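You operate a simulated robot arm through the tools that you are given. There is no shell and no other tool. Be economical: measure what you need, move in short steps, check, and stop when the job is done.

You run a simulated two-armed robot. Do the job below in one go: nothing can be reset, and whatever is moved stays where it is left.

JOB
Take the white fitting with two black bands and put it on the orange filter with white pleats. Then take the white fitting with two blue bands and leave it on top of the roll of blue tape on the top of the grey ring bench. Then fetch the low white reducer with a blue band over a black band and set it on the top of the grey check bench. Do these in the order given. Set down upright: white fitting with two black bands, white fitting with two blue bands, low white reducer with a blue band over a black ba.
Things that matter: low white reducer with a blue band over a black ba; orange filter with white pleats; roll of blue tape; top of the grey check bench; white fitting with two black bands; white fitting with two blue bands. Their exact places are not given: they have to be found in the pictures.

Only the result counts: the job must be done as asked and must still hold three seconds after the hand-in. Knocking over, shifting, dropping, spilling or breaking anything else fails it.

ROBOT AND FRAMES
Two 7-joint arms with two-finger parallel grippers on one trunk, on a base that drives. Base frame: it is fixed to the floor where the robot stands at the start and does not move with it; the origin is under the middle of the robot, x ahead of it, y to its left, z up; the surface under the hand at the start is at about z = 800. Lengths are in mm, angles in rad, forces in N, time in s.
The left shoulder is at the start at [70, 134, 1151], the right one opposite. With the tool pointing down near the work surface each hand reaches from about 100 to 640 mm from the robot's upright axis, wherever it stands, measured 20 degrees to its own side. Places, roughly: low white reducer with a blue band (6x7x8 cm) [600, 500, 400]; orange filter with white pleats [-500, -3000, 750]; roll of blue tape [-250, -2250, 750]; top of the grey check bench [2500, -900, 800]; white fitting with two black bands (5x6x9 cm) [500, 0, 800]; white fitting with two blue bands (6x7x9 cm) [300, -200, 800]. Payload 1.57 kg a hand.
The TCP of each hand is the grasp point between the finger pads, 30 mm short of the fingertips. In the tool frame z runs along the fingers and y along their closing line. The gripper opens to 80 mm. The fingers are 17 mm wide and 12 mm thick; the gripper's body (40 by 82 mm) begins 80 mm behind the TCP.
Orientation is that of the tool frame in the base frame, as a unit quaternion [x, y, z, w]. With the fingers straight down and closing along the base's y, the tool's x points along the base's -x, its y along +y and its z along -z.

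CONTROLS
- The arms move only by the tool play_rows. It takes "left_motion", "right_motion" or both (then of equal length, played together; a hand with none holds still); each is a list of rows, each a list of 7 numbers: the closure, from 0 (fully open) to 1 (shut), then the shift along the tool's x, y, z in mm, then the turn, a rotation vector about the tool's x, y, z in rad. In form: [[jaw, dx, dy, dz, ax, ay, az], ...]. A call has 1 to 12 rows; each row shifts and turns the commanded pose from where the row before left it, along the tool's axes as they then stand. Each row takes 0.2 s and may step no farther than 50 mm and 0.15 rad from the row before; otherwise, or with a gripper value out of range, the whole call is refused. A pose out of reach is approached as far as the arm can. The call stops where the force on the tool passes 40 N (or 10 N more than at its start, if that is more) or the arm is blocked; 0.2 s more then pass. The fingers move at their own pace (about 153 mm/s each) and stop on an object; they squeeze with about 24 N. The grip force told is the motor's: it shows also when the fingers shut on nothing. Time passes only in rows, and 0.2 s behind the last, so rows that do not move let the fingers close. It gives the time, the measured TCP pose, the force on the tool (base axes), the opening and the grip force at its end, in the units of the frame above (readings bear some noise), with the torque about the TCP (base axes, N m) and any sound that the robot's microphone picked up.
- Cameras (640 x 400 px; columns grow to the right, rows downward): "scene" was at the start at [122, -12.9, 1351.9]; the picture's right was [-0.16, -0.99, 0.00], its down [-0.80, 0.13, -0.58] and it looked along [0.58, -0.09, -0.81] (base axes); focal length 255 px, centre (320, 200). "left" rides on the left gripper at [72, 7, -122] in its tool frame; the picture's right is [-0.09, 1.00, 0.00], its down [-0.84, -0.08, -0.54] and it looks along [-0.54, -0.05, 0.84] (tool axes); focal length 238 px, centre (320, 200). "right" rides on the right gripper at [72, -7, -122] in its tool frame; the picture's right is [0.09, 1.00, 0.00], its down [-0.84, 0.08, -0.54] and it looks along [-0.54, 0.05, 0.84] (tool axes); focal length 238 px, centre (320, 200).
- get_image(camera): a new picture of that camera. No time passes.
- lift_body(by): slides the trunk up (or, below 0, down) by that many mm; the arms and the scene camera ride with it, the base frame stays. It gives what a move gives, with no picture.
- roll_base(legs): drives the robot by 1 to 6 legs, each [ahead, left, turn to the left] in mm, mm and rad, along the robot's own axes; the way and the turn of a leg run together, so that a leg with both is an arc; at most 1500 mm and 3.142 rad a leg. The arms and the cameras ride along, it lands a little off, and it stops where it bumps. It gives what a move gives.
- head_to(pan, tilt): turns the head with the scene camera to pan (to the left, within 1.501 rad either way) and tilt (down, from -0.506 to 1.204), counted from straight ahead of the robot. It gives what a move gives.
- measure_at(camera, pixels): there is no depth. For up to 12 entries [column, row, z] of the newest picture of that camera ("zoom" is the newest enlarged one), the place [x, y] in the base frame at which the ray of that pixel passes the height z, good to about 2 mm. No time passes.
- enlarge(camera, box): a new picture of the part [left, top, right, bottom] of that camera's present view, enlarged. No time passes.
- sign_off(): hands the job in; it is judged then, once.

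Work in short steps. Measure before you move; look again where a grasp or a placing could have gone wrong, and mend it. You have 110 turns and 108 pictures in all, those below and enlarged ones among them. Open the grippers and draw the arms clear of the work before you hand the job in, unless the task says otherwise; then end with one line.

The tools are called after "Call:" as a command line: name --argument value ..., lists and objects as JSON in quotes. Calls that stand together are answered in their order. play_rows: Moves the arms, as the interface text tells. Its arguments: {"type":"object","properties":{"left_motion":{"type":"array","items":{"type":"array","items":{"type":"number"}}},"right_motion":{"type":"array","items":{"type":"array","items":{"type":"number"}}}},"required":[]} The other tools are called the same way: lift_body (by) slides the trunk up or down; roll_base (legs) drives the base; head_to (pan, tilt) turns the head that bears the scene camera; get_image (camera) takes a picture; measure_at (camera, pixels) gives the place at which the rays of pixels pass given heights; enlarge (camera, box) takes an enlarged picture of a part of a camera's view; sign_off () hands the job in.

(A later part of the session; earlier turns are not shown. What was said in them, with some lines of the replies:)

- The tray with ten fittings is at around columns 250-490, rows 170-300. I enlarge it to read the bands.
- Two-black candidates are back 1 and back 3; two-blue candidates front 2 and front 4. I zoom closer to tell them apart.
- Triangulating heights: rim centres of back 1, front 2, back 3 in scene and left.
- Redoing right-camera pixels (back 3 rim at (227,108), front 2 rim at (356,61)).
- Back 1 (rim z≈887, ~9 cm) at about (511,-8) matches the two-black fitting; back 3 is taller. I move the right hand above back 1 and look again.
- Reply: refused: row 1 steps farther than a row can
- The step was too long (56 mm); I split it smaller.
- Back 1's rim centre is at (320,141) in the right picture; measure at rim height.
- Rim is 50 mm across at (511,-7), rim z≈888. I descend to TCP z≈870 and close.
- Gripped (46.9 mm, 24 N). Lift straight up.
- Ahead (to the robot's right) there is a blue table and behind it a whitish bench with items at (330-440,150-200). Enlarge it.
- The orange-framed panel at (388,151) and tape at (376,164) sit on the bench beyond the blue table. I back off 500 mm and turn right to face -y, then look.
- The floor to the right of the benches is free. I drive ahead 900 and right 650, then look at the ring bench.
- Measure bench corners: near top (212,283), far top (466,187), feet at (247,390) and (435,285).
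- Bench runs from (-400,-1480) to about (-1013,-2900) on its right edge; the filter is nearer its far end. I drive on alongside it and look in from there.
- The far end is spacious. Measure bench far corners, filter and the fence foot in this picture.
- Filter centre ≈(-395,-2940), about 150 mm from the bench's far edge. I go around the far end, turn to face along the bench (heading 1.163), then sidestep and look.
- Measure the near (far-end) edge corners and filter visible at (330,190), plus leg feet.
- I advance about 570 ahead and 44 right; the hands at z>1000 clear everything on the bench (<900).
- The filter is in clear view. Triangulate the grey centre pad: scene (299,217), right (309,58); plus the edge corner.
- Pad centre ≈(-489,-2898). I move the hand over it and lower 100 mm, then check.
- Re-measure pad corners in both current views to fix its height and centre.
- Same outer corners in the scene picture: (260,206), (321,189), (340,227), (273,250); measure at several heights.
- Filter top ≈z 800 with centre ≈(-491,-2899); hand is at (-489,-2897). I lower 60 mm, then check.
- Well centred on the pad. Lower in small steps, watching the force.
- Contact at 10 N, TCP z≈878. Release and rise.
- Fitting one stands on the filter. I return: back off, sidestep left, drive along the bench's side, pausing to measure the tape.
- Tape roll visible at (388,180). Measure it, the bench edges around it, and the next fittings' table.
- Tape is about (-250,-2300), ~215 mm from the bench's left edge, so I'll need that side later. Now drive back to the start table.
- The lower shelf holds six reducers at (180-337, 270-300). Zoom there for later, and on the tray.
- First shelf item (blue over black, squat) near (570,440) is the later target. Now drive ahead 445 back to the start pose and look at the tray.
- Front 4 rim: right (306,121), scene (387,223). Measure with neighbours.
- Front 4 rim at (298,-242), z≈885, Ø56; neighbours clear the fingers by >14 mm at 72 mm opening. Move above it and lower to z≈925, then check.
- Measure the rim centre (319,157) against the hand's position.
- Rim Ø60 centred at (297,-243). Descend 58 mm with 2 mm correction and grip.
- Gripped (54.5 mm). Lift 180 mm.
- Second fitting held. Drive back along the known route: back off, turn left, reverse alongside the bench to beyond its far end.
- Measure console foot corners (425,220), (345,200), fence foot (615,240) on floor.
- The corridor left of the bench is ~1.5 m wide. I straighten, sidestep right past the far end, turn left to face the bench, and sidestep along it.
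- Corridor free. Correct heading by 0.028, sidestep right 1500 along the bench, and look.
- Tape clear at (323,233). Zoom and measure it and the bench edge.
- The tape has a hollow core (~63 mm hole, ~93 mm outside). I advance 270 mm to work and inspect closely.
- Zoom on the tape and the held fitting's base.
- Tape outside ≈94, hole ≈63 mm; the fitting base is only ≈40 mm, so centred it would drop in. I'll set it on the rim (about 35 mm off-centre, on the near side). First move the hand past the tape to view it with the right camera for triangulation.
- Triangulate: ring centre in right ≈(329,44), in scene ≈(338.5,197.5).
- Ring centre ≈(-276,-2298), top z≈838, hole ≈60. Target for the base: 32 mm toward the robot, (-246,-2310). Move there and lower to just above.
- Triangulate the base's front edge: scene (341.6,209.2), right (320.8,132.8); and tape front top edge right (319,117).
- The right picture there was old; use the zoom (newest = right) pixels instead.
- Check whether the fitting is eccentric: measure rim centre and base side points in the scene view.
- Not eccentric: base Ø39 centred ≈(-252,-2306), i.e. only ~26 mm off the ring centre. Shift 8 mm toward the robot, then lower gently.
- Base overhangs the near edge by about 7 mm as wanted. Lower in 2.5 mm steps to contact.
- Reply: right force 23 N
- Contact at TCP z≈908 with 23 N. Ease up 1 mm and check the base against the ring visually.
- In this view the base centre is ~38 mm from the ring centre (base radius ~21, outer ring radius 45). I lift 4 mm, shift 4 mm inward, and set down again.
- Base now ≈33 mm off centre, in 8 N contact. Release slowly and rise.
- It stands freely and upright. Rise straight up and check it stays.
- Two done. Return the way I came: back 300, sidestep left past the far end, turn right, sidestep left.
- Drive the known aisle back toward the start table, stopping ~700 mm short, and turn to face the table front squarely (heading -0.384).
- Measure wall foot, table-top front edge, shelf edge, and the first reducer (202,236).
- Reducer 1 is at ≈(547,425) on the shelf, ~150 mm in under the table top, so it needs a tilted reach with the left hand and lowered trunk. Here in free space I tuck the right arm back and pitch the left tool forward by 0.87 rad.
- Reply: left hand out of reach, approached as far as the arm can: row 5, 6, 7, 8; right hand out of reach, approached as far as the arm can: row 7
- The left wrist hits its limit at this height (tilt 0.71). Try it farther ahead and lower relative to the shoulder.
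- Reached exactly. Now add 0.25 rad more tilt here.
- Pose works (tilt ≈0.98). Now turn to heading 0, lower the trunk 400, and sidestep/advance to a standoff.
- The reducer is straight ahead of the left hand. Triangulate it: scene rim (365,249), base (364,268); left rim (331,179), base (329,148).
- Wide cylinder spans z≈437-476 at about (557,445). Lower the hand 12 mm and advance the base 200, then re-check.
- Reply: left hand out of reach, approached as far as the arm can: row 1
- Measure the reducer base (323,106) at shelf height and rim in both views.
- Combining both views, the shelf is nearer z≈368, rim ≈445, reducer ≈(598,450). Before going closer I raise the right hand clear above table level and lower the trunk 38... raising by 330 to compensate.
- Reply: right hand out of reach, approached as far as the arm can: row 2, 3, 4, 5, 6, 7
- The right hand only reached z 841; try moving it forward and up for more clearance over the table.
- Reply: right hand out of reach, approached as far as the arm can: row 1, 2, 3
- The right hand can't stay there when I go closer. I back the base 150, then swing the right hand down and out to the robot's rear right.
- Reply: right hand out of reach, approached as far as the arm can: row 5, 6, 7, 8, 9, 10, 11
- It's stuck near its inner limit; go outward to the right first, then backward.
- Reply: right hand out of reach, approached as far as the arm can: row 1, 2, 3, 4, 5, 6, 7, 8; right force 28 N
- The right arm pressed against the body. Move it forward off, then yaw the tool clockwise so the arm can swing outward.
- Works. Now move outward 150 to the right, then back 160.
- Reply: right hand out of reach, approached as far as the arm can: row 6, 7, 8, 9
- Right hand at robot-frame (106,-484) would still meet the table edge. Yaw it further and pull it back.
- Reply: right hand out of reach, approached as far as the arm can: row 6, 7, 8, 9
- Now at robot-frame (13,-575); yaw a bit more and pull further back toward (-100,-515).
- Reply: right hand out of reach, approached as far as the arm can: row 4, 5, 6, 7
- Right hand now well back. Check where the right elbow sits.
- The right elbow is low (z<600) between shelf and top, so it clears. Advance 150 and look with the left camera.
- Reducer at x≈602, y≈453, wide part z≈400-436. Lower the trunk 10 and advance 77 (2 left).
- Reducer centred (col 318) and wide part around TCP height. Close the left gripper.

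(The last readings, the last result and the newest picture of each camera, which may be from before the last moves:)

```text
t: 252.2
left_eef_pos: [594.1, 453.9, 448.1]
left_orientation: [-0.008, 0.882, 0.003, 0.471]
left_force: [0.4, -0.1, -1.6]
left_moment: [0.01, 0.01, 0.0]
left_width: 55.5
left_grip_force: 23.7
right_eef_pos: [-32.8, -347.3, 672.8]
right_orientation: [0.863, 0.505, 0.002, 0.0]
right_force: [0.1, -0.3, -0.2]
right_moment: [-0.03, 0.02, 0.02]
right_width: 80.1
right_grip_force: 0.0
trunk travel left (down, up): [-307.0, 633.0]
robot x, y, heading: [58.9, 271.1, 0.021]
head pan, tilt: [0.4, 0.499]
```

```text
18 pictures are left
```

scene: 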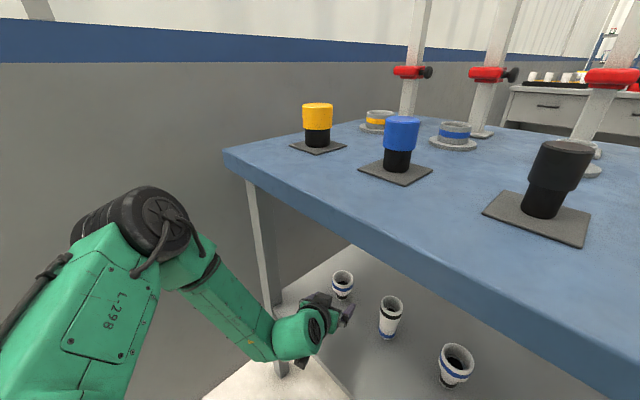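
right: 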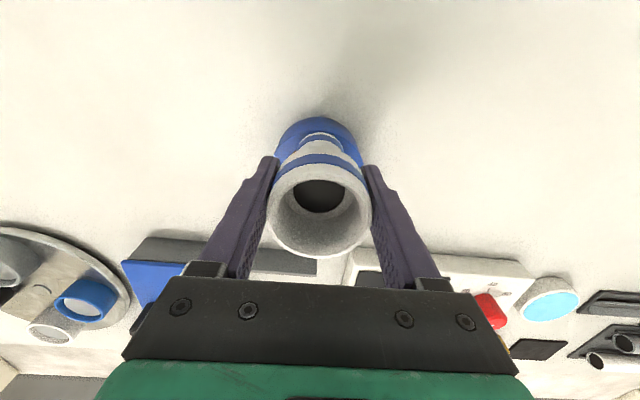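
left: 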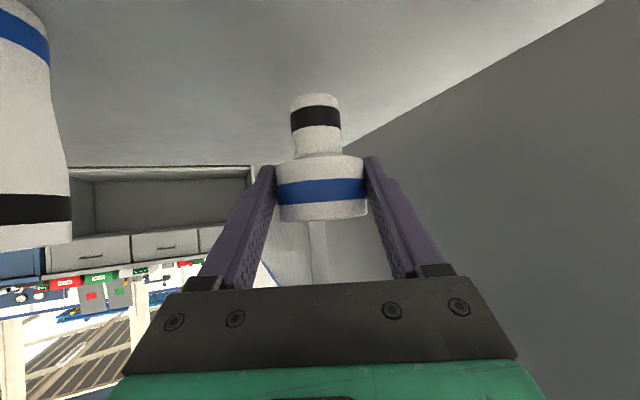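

Reducer held (55.5 mm) and lifted. Back out 700, raise the trunk 430, and bring the right arm back to a compact pose by reversing its moves.

Call:
roll_base --legs '[[-700, 0, 0]]'

Call:
lift_body --by 430

Call:
play_rows --right_motion '[[0, 2, 43, 0, 0, 0, 0], [0, 2, 43, 0, 0, 0, 0], [0, 2, 30, 0, 0, 0, 0], [0, 0, 0, 0, 0, 0, -0.15], [0, 0, 0, 0, 0, 0, -0.15], [0, 0, 0, 0, 0, 0, -0.15], [0, 4, 45, 0, 0, 0, 0], [0, 4, 45, 0, 0, 0, 0], [0, 4, 30, 0, 0, 0, 0], [0, 0, 0, 0, 0, 0, -0.15], [0, 0, 0, 0, 0, 0, -0.15]]'

Call:
play_rows --right_motion '[[0, 0, 0, 0, 0, 0, -0.15], [0, 0, 0, 0, 0, 0, -0.15], [0, 0, 0, 0, 0, 0, -0.15], [0, 0, 40, 0, 0, 0, 0], [0, 0, 40, 0, 0, 0, 0], [0, 0, 40, 0, 0, 0, 0], [0, 0, 0, 0, 0, 0, -0.15], [0, 0, 0, 0, 0, 0, -0.15], [0, 0, 0, 0, 0, 0, -0.15], [0, 0, 40, 0, 0, 0, 0], [0, 0, 0, 0, 0, 0, 0]]'

Call:
get_image --camera "left"

```text
t: 256.1
left_eef_pos: [-109.9, 439.7, 448.3]
left_orientation: [-0.005, 0.882, 0.002, 0.472]
left_force: [-0.2, 0.2, -0.3]
left_moment: [0.01, 0.0, 0.01]
left_width: 55.2
left_grip_force: 24.2
right_eef_pos: [-740.8, -358.0, 672.7]
right_orientation: [0.864, 0.503, 0.003, 0.001]
right_force: [-0.4, -0.5, -0.2]
right_moment: [0.01, 0.01, 0.01]
right_width: 79.6
right_grip_force: 0.0
trunk travel left (down, up): [-307.0, 633.0]
robot x, y, heading: [-650.8, 263.1, 0.009]
head pan, tilt: [0.4, 0.499]
```

```text
refused: 430 is not a number from -400 to 400
```

```text
t: 258.5
left_eef_pos: [-110.9, 441.7, 448.3]
left_orientation: [-0.006, 0.882, 0.002, 0.471]
left_force: [-0.3, 0.7, -0.8]
left_moment: [-0.03, 0.02, 0.03]
left_width: 55.2
left_grip_force: 24.3
right_eef_pos: [-515.4, -406.7, 673.9]
right_orientation: [0.619, 0.785, 0.001, 0.002]
right_force: [-0.6, 0.3, 0.4]
right_moment: [-0.01, 0.02, -0.04]
right_width: 79.8
right_grip_force: 0.0
trunk travel left (down, up): [-307.0, 633.0]
robot x, y, heading: [-646.8, 261.9, 0.013]
head pan, tilt: [0.4, 0.499]
```

```text
t: 260.9
left_eef_pos: [-110.5, 440.7, 448.9]
left_orientation: [-0.006, 0.882, 0.002, 0.471]
left_force: [0.3, 0.6, -0.8]
left_moment: [-0.01, 0.04, 0.01]
left_width: 55.1
left_grip_force: 24.1
right_eef_pos: [-330.8, -210.8, 711.2]
right_orientation: [0.251, 0.968, -0.001, 0.005]
right_force: [0.2, -0.2, 1.0]
right_moment: [0.01, 0.01, -0.07]
right_width: 80.0
right_grip_force: 0.0
right hand out of reach, approached as far as the arm can: row 1, 2, 3, 9
trunk travel left (down, up): [-307.0, 633.0]
robot x, y, heading: [-648.6, 260.9, 0.015]
head pan, tilt: [0.4, 0.499]
```

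```text
17 pictures are left
```

left: 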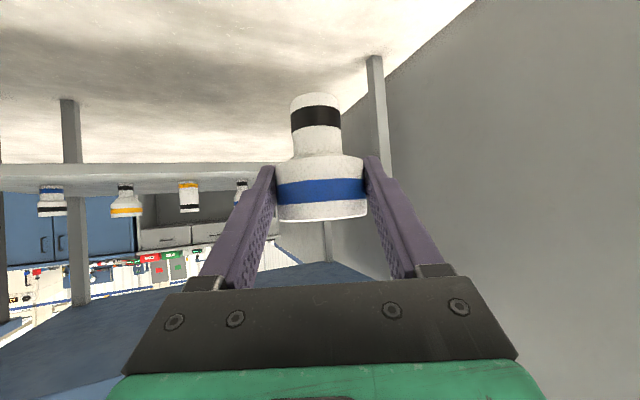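

Raise the trunk in two parts, tuck the right hand in, then drive the known aisle back to beyond the ring bench.

Call:
lift_body --by 400

Call:
lift_body --by 80

Call:
play_rows --right_motion '[[0, 21.6, 39.5, 0, 0, 0, 0], [0, 21.6, 39.5, 0, 0, 0, 0], [0, 21.6, 39.5, 0, 0, 0, 0], [0, 21.6, 39.5, 0, 0, 0, 0], [0, 0, 0, 0, 0, 0, 0]]'

Call:
roll_base --legs '[[0, 0, 1.152], [0, -240, 0], [-1300, 0, 0], [-1300, 0, 0], [-1250, 0, 0]]'

```text
t: 264.7
left_eef_pos: [-111.0, 441.2, 847.1]
left_orientation: [-0.006, 0.883, 0.002, 0.47]
left_force: [1.2, 0.0, -2.2]
left_moment: [0.02, 0.03, -0.01]
left_width: 54.9
left_grip_force: 24.3
right_eef_pos: [-330.3, -212.1, 1109.9]
right_orientation: [0.251, 0.968, -0.001, 0.006]
right_force: [-0.6, 0.1, 0.5]
right_moment: [-0.02, 0.01, 0.02]
right_width: 80.0
right_grip_force: 0.2
trunk travel left (down, up): [-707.0, 233.0]
robot x, y, heading: [-647.9, 257.7, 0.017]
head pan, tilt: [0.4, 0.499]
```

```text
t: 265.9
left_eef_pos: [-111.0, 440.9, 927.0]
left_orientation: [-0.006, 0.882, 0.003, 0.471]
left_force: [-0.4, 0.6, -0.7]
left_moment: [0.0, 0.04, -0.04]
left_width: 54.7
left_grip_force: 24.0
right_eef_pos: [-331.1, -213.2, 1190.4]
right_orientation: [0.252, 0.968, 0.001, 0.005]
right_force: [0.1, 0.1, -0.8]
right_moment: [0.0, 0.0, 0.0]
right_width: 79.7
right_grip_force: 0.0
trunk travel left (down, up): [-787.0, 153.0]
robot x, y, heading: [-651.6, 259.5, 0.016]
head pan, tilt: [0.4, 0.499]
```

```text
t: 267.1
left_eef_pos: [-111.6, 440.2, 927.6]
left_orientation: [-0.005, 0.882, 0.002, 0.471]
left_force: [0.3, 0.2, -0.9]
left_moment: [0.04, -0.02, 0.03]
left_width: 54.8
left_grip_force: 24.3
right_eef_pos: [-329.2, -29.8, 1190.7]
right_orientation: [0.252, 0.968, 0.0, 0.004]
right_force: [0.0, -0.2, -0.5]
right_moment: [-0.01, 0.02, -0.01]
right_width: 79.9
right_grip_force: 0.1
trunk travel left (down, up): [-787.0, 153.0]
robot x, y, heading: [-652.1, 259.6, 0.015]
head pan, tilt: [0.4, 0.499]
```

```text
t: 289.8
left_eef_pos: [-1842.9, -2791.6, 927.0]
left_orientation: [-0.497, 0.729, 0.265, 0.389]
left_force: [-0.1, 1.0, -1.1]
left_moment: [-0.04, 0.01, 0.02]
left_width: 54.3
left_grip_force: 24.0
right_eef_pos: [-1486.2, -3170.4, 1191.6]
right_orientation: [-0.333, 0.943, 0.002, 0.005]
right_force: [0.4, 1.5, 0.4]
right_moment: [0.01, 0.01, 0.01]
right_width: 80.0
right_grip_force: 0.1
trunk travel left (down, up): [-787.0, 153.0]
robot x, y, heading: [-1876.9, -3360.0, 1.196]
head pan, tilt: [0.4, 0.499]
```

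Grip width drifted slightly (55.5→54.3), so look at the held part before going on.

Call:
enlarge --camera "left" --box '[220, 60, 420, 260]'

```text
2.00 times, centred on (320, 160) of left
```

zoom: 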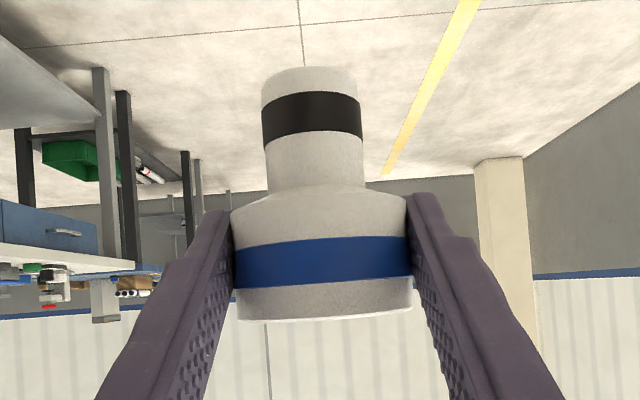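

No slip: base row and tilt are as at the grasp. Continue: sidestep past the bench end, then ahead along the corridor.

Call:
roll_base --legs '[[0, 0, -0.024], [0, -1025, 0], [0, -1025, 0], [1000, 0, 0], [900, 0, 0]]'

Call:
head_to --pan -0.4 --tilt 0.35

Call:
get_image --camera "scene"

```text
t: 309.6
left_eef_pos: [756.7, -1770.6, 928.4]
left_orientation: [-0.499, 0.727, 0.267, 0.389]
left_force: [-0.1, -0.1, -1.2]
left_moment: [0.02, 0.01, -0.01]
left_width: 54.3
left_grip_force: 23.7
right_eef_pos: [1113.4, -2148.5, 1191.9]
right_orientation: [-0.335, 0.942, 0.002, 0.005]
right_force: [0.0, -0.6, 1.1]
right_moment: [0.01, 0.0, 0.0]
right_width: 80.2
right_grip_force: 0.0
trunk travel left (down, up): [-787.0, 153.0]
robot x, y, heading: [724.5, -2336.7, 1.201]
head pan, tilt: [0.4, 0.499]
```

```text
t: 310.7
left_eef_pos: [758.2, -1770.7, 927.5]
left_orientation: [-0.499, 0.727, 0.266, 0.389]
left_force: [-0.3, -0.5, -1.5]
left_moment: [0.0, 0.02, 0.02]
left_width: 54.3
left_grip_force: 23.7
right_eef_pos: [1113.9, -2147.9, 1190.6]
right_orientation: [-0.335, 0.942, 0.003, 0.005]
right_force: [0.5, 0.0, 0.0]
right_moment: [0.01, -0.03, 0.0]
right_width: 79.9
right_grip_force: 0.0
trunk travel left (down, up): [-787.0, 153.0]
robot x, y, heading: [725.0, -2338.9, 1.204]
head pan, tilt: [-0.4, 0.351]
```

```text
15 pictures are left
```

scene: 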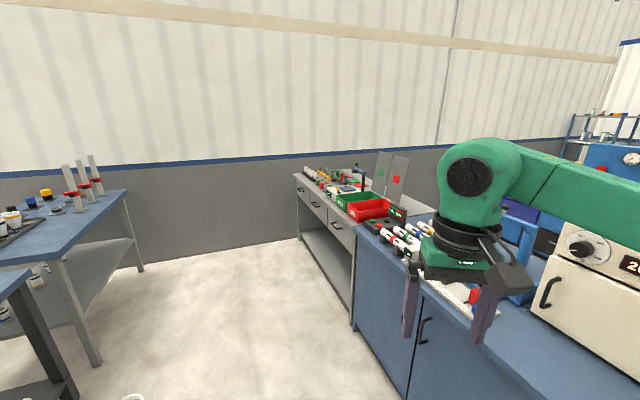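

The grey check bench (drawers, OK boxes) is ahead right. Measure its front edge and items; zoom on its top.

Call:
enlarge --camera "scene" --box '[280, 140, 440, 260]'

Call:
measure_at --camera "scene" --pixels '[[294, 178, 830], [354, 230, 830], [352, 328, 0], [300, 238, 0], [294, 178, 800], [354, 230, 800], [140, 270, 0], [100, 365, 0]]'

```text
3.33 times, centred on (360, 200) of scene
```

zoom: 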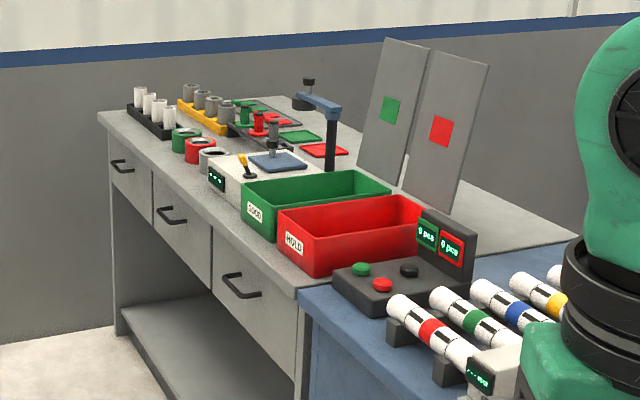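

```text
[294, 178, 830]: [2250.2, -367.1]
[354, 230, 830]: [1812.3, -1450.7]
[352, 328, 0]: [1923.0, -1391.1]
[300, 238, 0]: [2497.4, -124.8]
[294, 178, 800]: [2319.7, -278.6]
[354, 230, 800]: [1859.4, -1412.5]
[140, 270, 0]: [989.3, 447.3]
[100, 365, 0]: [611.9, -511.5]
```

Bench front edge runs (1860,-1412)→(2340,-270). Drive ahead 1720 and turn right to face it squarely, then look down at its top.

Call:
roll_base --legs '[[0, 0, -0.02], [860, 0, 0], [860, 0, 0], [0, 0, -1.571]]'

Call:
head_to --pan 0.0 --tilt 0.5

Call:
get_image --camera "scene"

```text
t: 323.7
left_eef_pos: [1940.2, -781.6, 928.1]
left_orientation: [0.171, 0.865, -0.092, 0.462]
left_force: [0.2, 0.1, -0.8]
left_moment: [-0.02, -0.01, 0.01]
left_width: 54.5
left_grip_force: 24.5
right_eef_pos: [1555.2, -1129.3, 1190.2]
right_orientation: [0.44, 0.898, -0.002, 0.005]
right_force: [-0.6, -0.3, -0.6]
right_moment: [-0.02, -0.03, 0.01]
right_width: 79.9
right_grip_force: 0.0
trunk travel left (down, up): [-787.0, 153.0]
robot x, y, heading: [1373.6, -735.0, -0.39]
head pan, tilt: [-0.4, 0.351]
```

```text
t: 324.6
left_eef_pos: [1939.9, -782.7, 928.7]
left_orientation: [0.171, 0.865, -0.092, 0.462]
left_force: [0.8, 0.5, -1.0]
left_moment: [0.02, 0.01, -0.01]
left_width: 54.1
left_grip_force: 24.1
right_eef_pos: [1554.0, -1130.0, 1190.8]
right_orientation: [0.441, 0.898, -0.001, 0.006]
right_force: [1.0, -0.4, -0.1]
right_moment: [-0.01, -0.02, -0.01]
right_width: 80.1
right_grip_force: 0.0
trunk travel left (down, up): [-787.0, 153.0]
robot x, y, heading: [1370.2, -738.5, -0.389]
head pan, tilt: [0.0, 0.499]
```

```text
13 pictures are left
```

scene: 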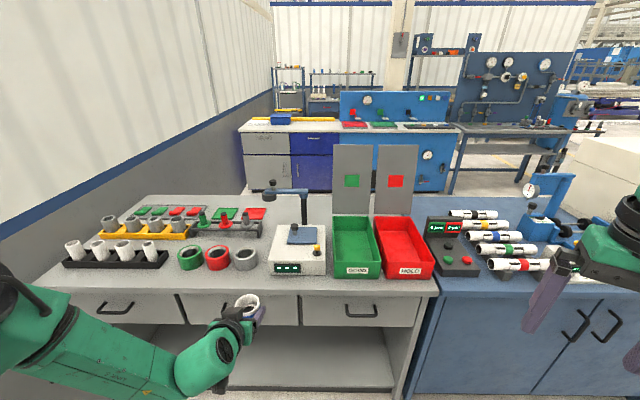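

Measure the free strip before the rings: edge (220,290), ring front (218,271), etc., and zoom in.

Call:
enlarge --camera "scene" --box '[30, 190, 340, 310]'

Call:
measure_at --camera "scene" --pixels '[[220, 291, 800], [218, 271, 800], [191, 272, 800], [245, 271, 800], [272, 276, 800], [330, 291, 800], [120, 290, 800], [110, 269, 800], [400, 291, 800], [232, 258, 800], [231, 252, 800]]'

```text
2.06 times, centred on (185, 250) of scene
```

zoom: 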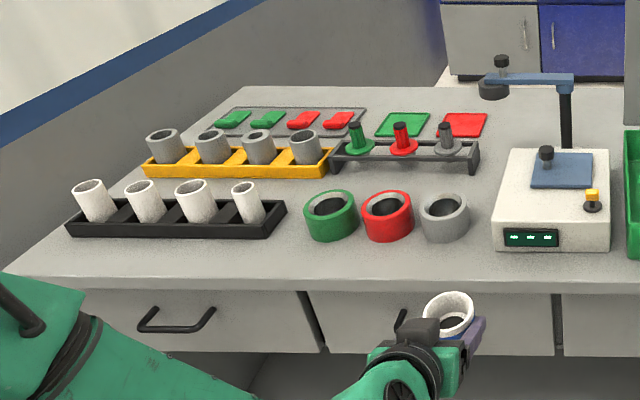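

```text
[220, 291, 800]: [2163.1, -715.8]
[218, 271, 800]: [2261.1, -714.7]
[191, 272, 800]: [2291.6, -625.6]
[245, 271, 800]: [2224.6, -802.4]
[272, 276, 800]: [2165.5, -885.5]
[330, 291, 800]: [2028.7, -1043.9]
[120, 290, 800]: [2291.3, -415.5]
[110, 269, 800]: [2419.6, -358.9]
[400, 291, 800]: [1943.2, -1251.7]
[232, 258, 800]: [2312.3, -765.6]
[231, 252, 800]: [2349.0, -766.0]
```

There is a ~90 mm deep free strip in front of the rings; target (2202,-732). Drive left 146 and ahead 170, then check.

Call:
roll_base --legs '[[0, 146, 0], [175, 0, 0]]'

Call:
head_to --pan 0.15 --tilt 0.7

Call:
get_image --camera "scene"

Call:
get_image --camera "left"

```text
t: 327.0
left_eef_pos: [2154.3, -714.3, 929.0]
left_orientation: [0.172, 0.864, -0.093, 0.463]
left_force: [-0.3, 0.1, -1.0]
left_moment: [0.02, 0.01, -0.01]
left_width: 54.5
left_grip_force: 24.5
right_eef_pos: [1770.4, -1062.0, 1191.3]
right_orientation: [0.44, 0.898, -0.001, 0.006]
right_force: [0.6, 0.2, -0.4]
right_moment: [-0.03, -0.04, -0.03]
right_width: 79.9
right_grip_force: 0.0
trunk travel left (down, up): [-787.0, 153.0]
robot x, y, heading: [1591.9, -670.2, -0.393]
head pan, tilt: [0.0, 0.499]
```

```text
t: 327.7
left_eef_pos: [2158.3, -715.0, 927.3]
left_orientation: [0.17, 0.866, -0.09, 0.462]
left_force: [0.1, 0.4, -1.4]
left_moment: [-0.04, 0.0, 0.02]
left_width: 54.3
left_grip_force: 23.8
right_eef_pos: [1772.8, -1061.7, 1191.4]
right_orientation: [0.439, 0.898, -0.001, 0.004]
right_force: [-0.2, 0.2, 0.5]
right_moment: [0.04, 0.02, -0.04]
right_width: 80.1
right_grip_force: 0.0
trunk travel left (down, up): [-787.0, 153.0]
robot x, y, heading: [1591.3, -668.4, -0.394]
head pan, tilt: [0.15, 0.7]
```

```text
11 pictures are left
```

scene: 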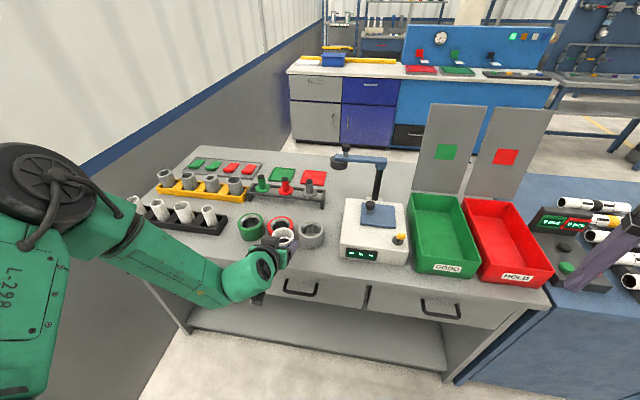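

```text
10 pictures are left
```

left: 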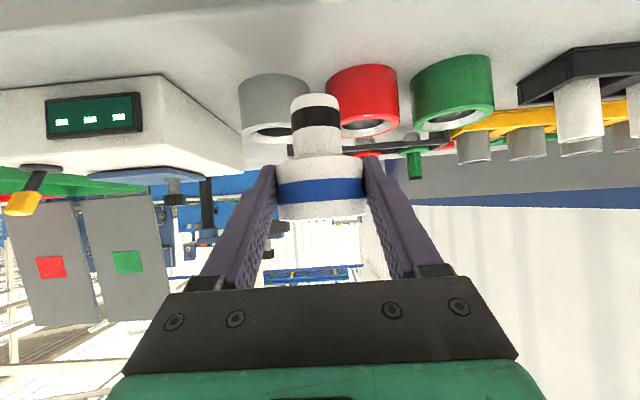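

Rings' front is ~96 mm ahead of TCP and the edge ~6 mm ahead. Advance 40 more, then lower the trunk 60 and inspect.

Call:
roll_base --legs '[[40, 0, 0]]'

Call:
lift_body --by -60

Call:
get_image --camera "left"

Call:
enlarge --camera "scene" --box '[200, 180, 380, 310]'

```text
t: 328.6
left_eef_pos: [2190.5, -727.4, 932.8]
left_orientation: [0.171, 0.864, -0.092, 0.465]
left_force: [-0.3, -0.3, -0.9]
left_moment: [0.0, -0.02, 0.02]
left_width: 54.3
left_grip_force: 24.2
right_eef_pos: [1803.5, -1073.5, 1192.8]
right_orientation: [0.439, 0.898, -0.001, 0.009]
right_force: [-0.7, 0.5, 1.0]
right_moment: [-0.03, -0.07, -0.01]
right_width: 79.8
right_grip_force: 0.0
trunk travel left (down, up): [-787.0, 153.0]
robot x, y, heading: [1627.3, -684.6, -0.389]
head pan, tilt: [0.15, 0.7]
```

```text
t: 329.6
left_eef_pos: [2194.1, -729.9, 868.2]
left_orientation: [0.171, 0.865, -0.092, 0.462]
left_force: [-0.1, -0.6, -1.0]
left_moment: [0.0, 0.0, 0.0]
left_width: 54.3
left_grip_force: 24.4
right_eef_pos: [1808.9, -1075.9, 1131.4]
right_orientation: [0.439, 0.898, -0.001, 0.005]
right_force: [-0.2, 0.0, -0.2]
right_moment: [0.0, -0.01, 0.0]
right_width: 79.6
right_grip_force: 0.0
trunk travel left (down, up): [-727.0, 213.0]
robot x, y, heading: [1627.5, -683.8, -0.39]
head pan, tilt: [0.15, 0.7]
```

```text
9 pictures are left
```

left: 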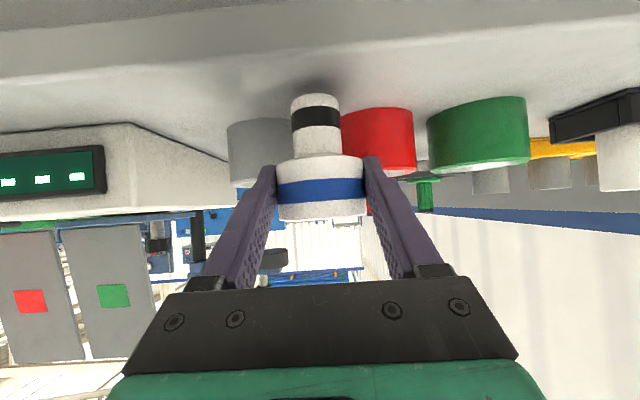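

```text
3.08 times, centred on (290, 245) of scene
```

zoom: 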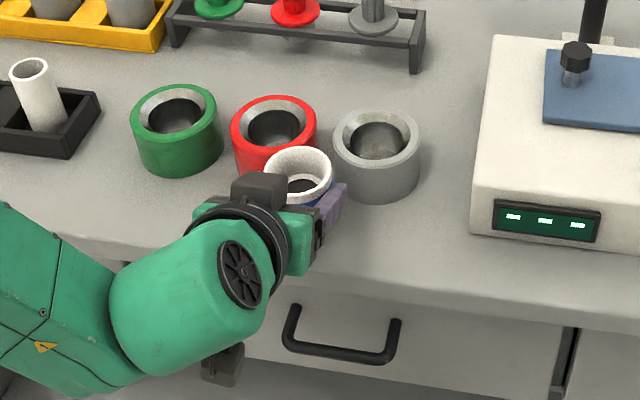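

Base is ~15 mm above the bench, ~13 mm inside the edge and clear of the rings. Lower 11 then 2 and read forces.

Call:
lift_body --by -11

Call:
lift_body --by -2

Call:
enlarge --camera "left" --box '[240, 20, 400, 180]'

```text
t: 330.2
left_eef_pos: [2194.6, -729.3, 858.8]
left_orientation: [0.171, 0.864, -0.092, 0.464]
left_force: [-0.1, -0.7, 7.0]
left_moment: [-0.05, -0.07, -0.02]
left_width: 54.4
left_grip_force: 24.2
right_eef_pos: [1809.0, -1076.3, 1118.9]
right_orientation: [0.44, 0.898, -0.001, 0.006]
right_force: [-0.4, 0.2, 0.0]
right_moment: [-0.01, -0.01, 0.0]
right_width: 80.1
right_grip_force: 0.1
trunk travel left (down, up): [-716.0, 224.0]
robot x, y, heading: [1625.0, -685.7, -0.386]
head pan, tilt: [0.15, 0.7]
```

```text
t: 330.7
left_eef_pos: [2193.1, -730.8, 858.5]
left_orientation: [0.171, 0.863, -0.092, 0.466]
left_force: [2.6, 0.0, 17.5]
left_moment: [0.01, -0.21, 0.03]
left_width: 54.6
left_grip_force: 24.4
right_eef_pos: [1808.0, -1076.8, 1119.3]
right_orientation: [0.439, 0.899, -0.001, 0.006]
right_force: [0.8, -0.3, -0.1]
right_moment: [-0.03, 0.0, 0.01]
right_width: 79.6
right_grip_force: 0.1
trunk travel left (down, up): [-714.0, 226.0]
robot x, y, heading: [1627.1, -679.8, -0.387]
head pan, tilt: [0.15, 0.7]
```

```text
2.50 times, centred on (320, 100) of left
```

zoom: 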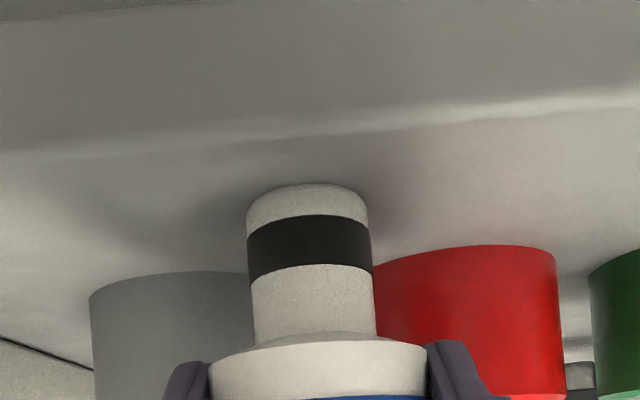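

Contact with 17 N, base fully on the bench (~24 mm inside the edge). Relieve 1 mm and open, then look.

Call:
lift_body --by 1

Call:
play_rows --left_motion '[[0.4, 0, 0, 0, 0, 0, 0], [0.25, 0, 0, 0, 0, 0, 0], [0.1, 0, 0, 0, 0, 0, 0], [0, 0, 0, 0, 0, 0, 0], [0, 0, 0, 0, 0, 0, 0]]'

Call:
get_image --camera "left"

```text
t: 331.2
left_eef_pos: [2194.5, -729.4, 857.8]
left_orientation: [0.172, 0.864, -0.092, 0.464]
left_force: [6.0, -2.0, 17.6]
left_moment: [-0.14, -0.54, 0.03]
left_width: 54.4
left_grip_force: 24.4
right_eef_pos: [1807.2, -1076.9, 1119.3]
right_orientation: [0.439, 0.899, -0.001, 0.006]
right_force: [0.2, 0.0, -0.2]
right_moment: [0.01, 0.01, 0.02]
right_width: 80.0
right_grip_force: 0.0
trunk travel left (down, up): [-715.0, 225.0]
robot x, y, heading: [1628.8, -678.3, -0.391]
head pan, tilt: [0.15, 0.7]
```

```text
t: 332.4
left_eef_pos: [2193.9, -728.9, 855.2]
left_orientation: [0.17, 0.866, -0.09, 0.462]
left_force: [0.5, 0.1, -0.1]
left_moment: [0.01, 0.02, 0.01]
left_width: 79.9
left_grip_force: 0.1
right_eef_pos: [1808.9, -1075.1, 1119.6]
right_orientation: [0.44, 0.898, -0.002, 0.005]
right_force: [-0.2, 0.5, 0.5]
right_moment: [-0.01, 0.0, -0.01]
right_width: 79.9
right_grip_force: 0.0
trunk travel left (down, up): [-715.0, 225.0]
robot x, y, heading: [1627.7, -683.3, -0.387]
head pan, tilt: [0.15, 0.7]
```

```text
6 pictures are left
```

left: 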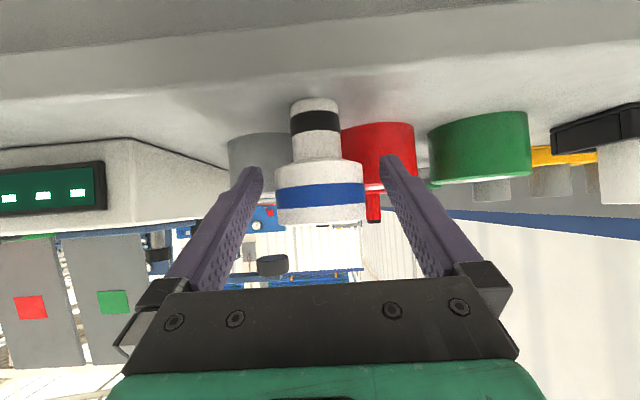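

It stands upright and free between the open fingers. Back off straight and verify.

Call:
roll_base --legs '[[-80, 0, 0], [-220, 0, 0]]'

Call:
enlarge --camera "scene" --box '[180, 130, 420, 280]'

```text
t: 334.8
left_eef_pos: [1921.3, -617.9, 856.0]
left_orientation: [0.171, 0.865, -0.091, 0.462]
left_force: [0.9, 0.3, 0.3]
left_moment: [-0.04, 0.02, -0.01]
left_width: 79.9
left_grip_force: 0.1
right_eef_pos: [1535.6, -965.0, 1117.9]
right_orientation: [0.44, 0.898, -0.002, 0.006]
right_force: [0.0, -0.9, 0.2]
right_moment: [0.02, 0.0, 0.01]
right_width: 80.0
right_grip_force: 0.1
trunk travel left (down, up): [-715.0, 225.0]
robot x, y, heading: [1356.6, -570.5, -0.389]
head pan, tilt: [0.15, 0.7]
```

```text
2.67 times, centred on (300, 205) of scene
```

zoom: 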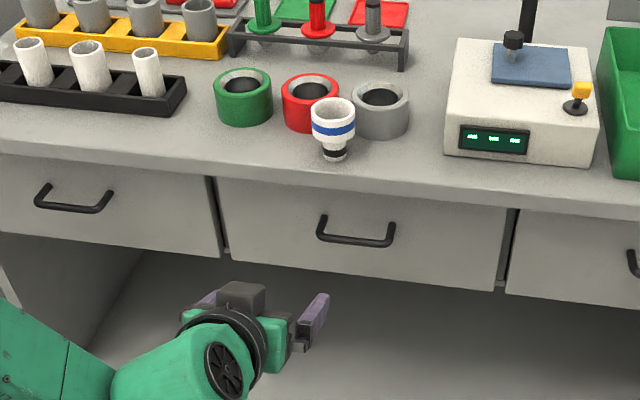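

The reducer stands upright on the check bench. One last glance at the ring bench for the first two fittings.

Call:
head_to --pan -1.5 --tilt 0.3

Call:
enlarge --camera "scene" --box '[340, 100, 560, 240]'

```text
t: 336.5
left_eef_pos: [1920.2, -617.6, 857.2]
left_orientation: [0.171, 0.865, -0.091, 0.462]
left_force: [0.4, 0.0, 0.1]
left_moment: [0.0, -0.04, 0.0]
left_width: 79.7
left_grip_force: 0.0
right_eef_pos: [1535.4, -963.8, 1119.5]
right_orientation: [0.44, 0.898, -0.001, 0.005]
right_force: [-0.1, 0.2, -0.4]
right_moment: [-0.01, 0.02, 0.01]
right_width: 80.0
right_grip_force: 0.1
trunk travel left (down, up): [-715.0, 225.0]
robot x, y, heading: [1357.1, -571.3, -0.393]
head pan, tilt: [-1.499, 0.3]
```

```text
2.86 times, centred on (450, 170) of scene
```

zoom: 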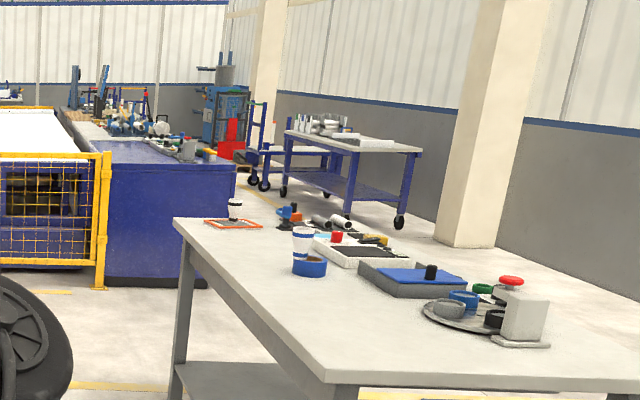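

Both earlier fittings still stand upright on the filter and on the tape. Grippers are open and clear; handing in.

Call:
sign_off

```text
The job is handed in.
```

All three parts are set down upright in the order you gave: the two-black-band fitting on the orange filter, the two-blue-band fitting off-centre on the rim of the tape roll (its base is narrower than the roll's hole), and the reducer on the front strip of the check bench's top.
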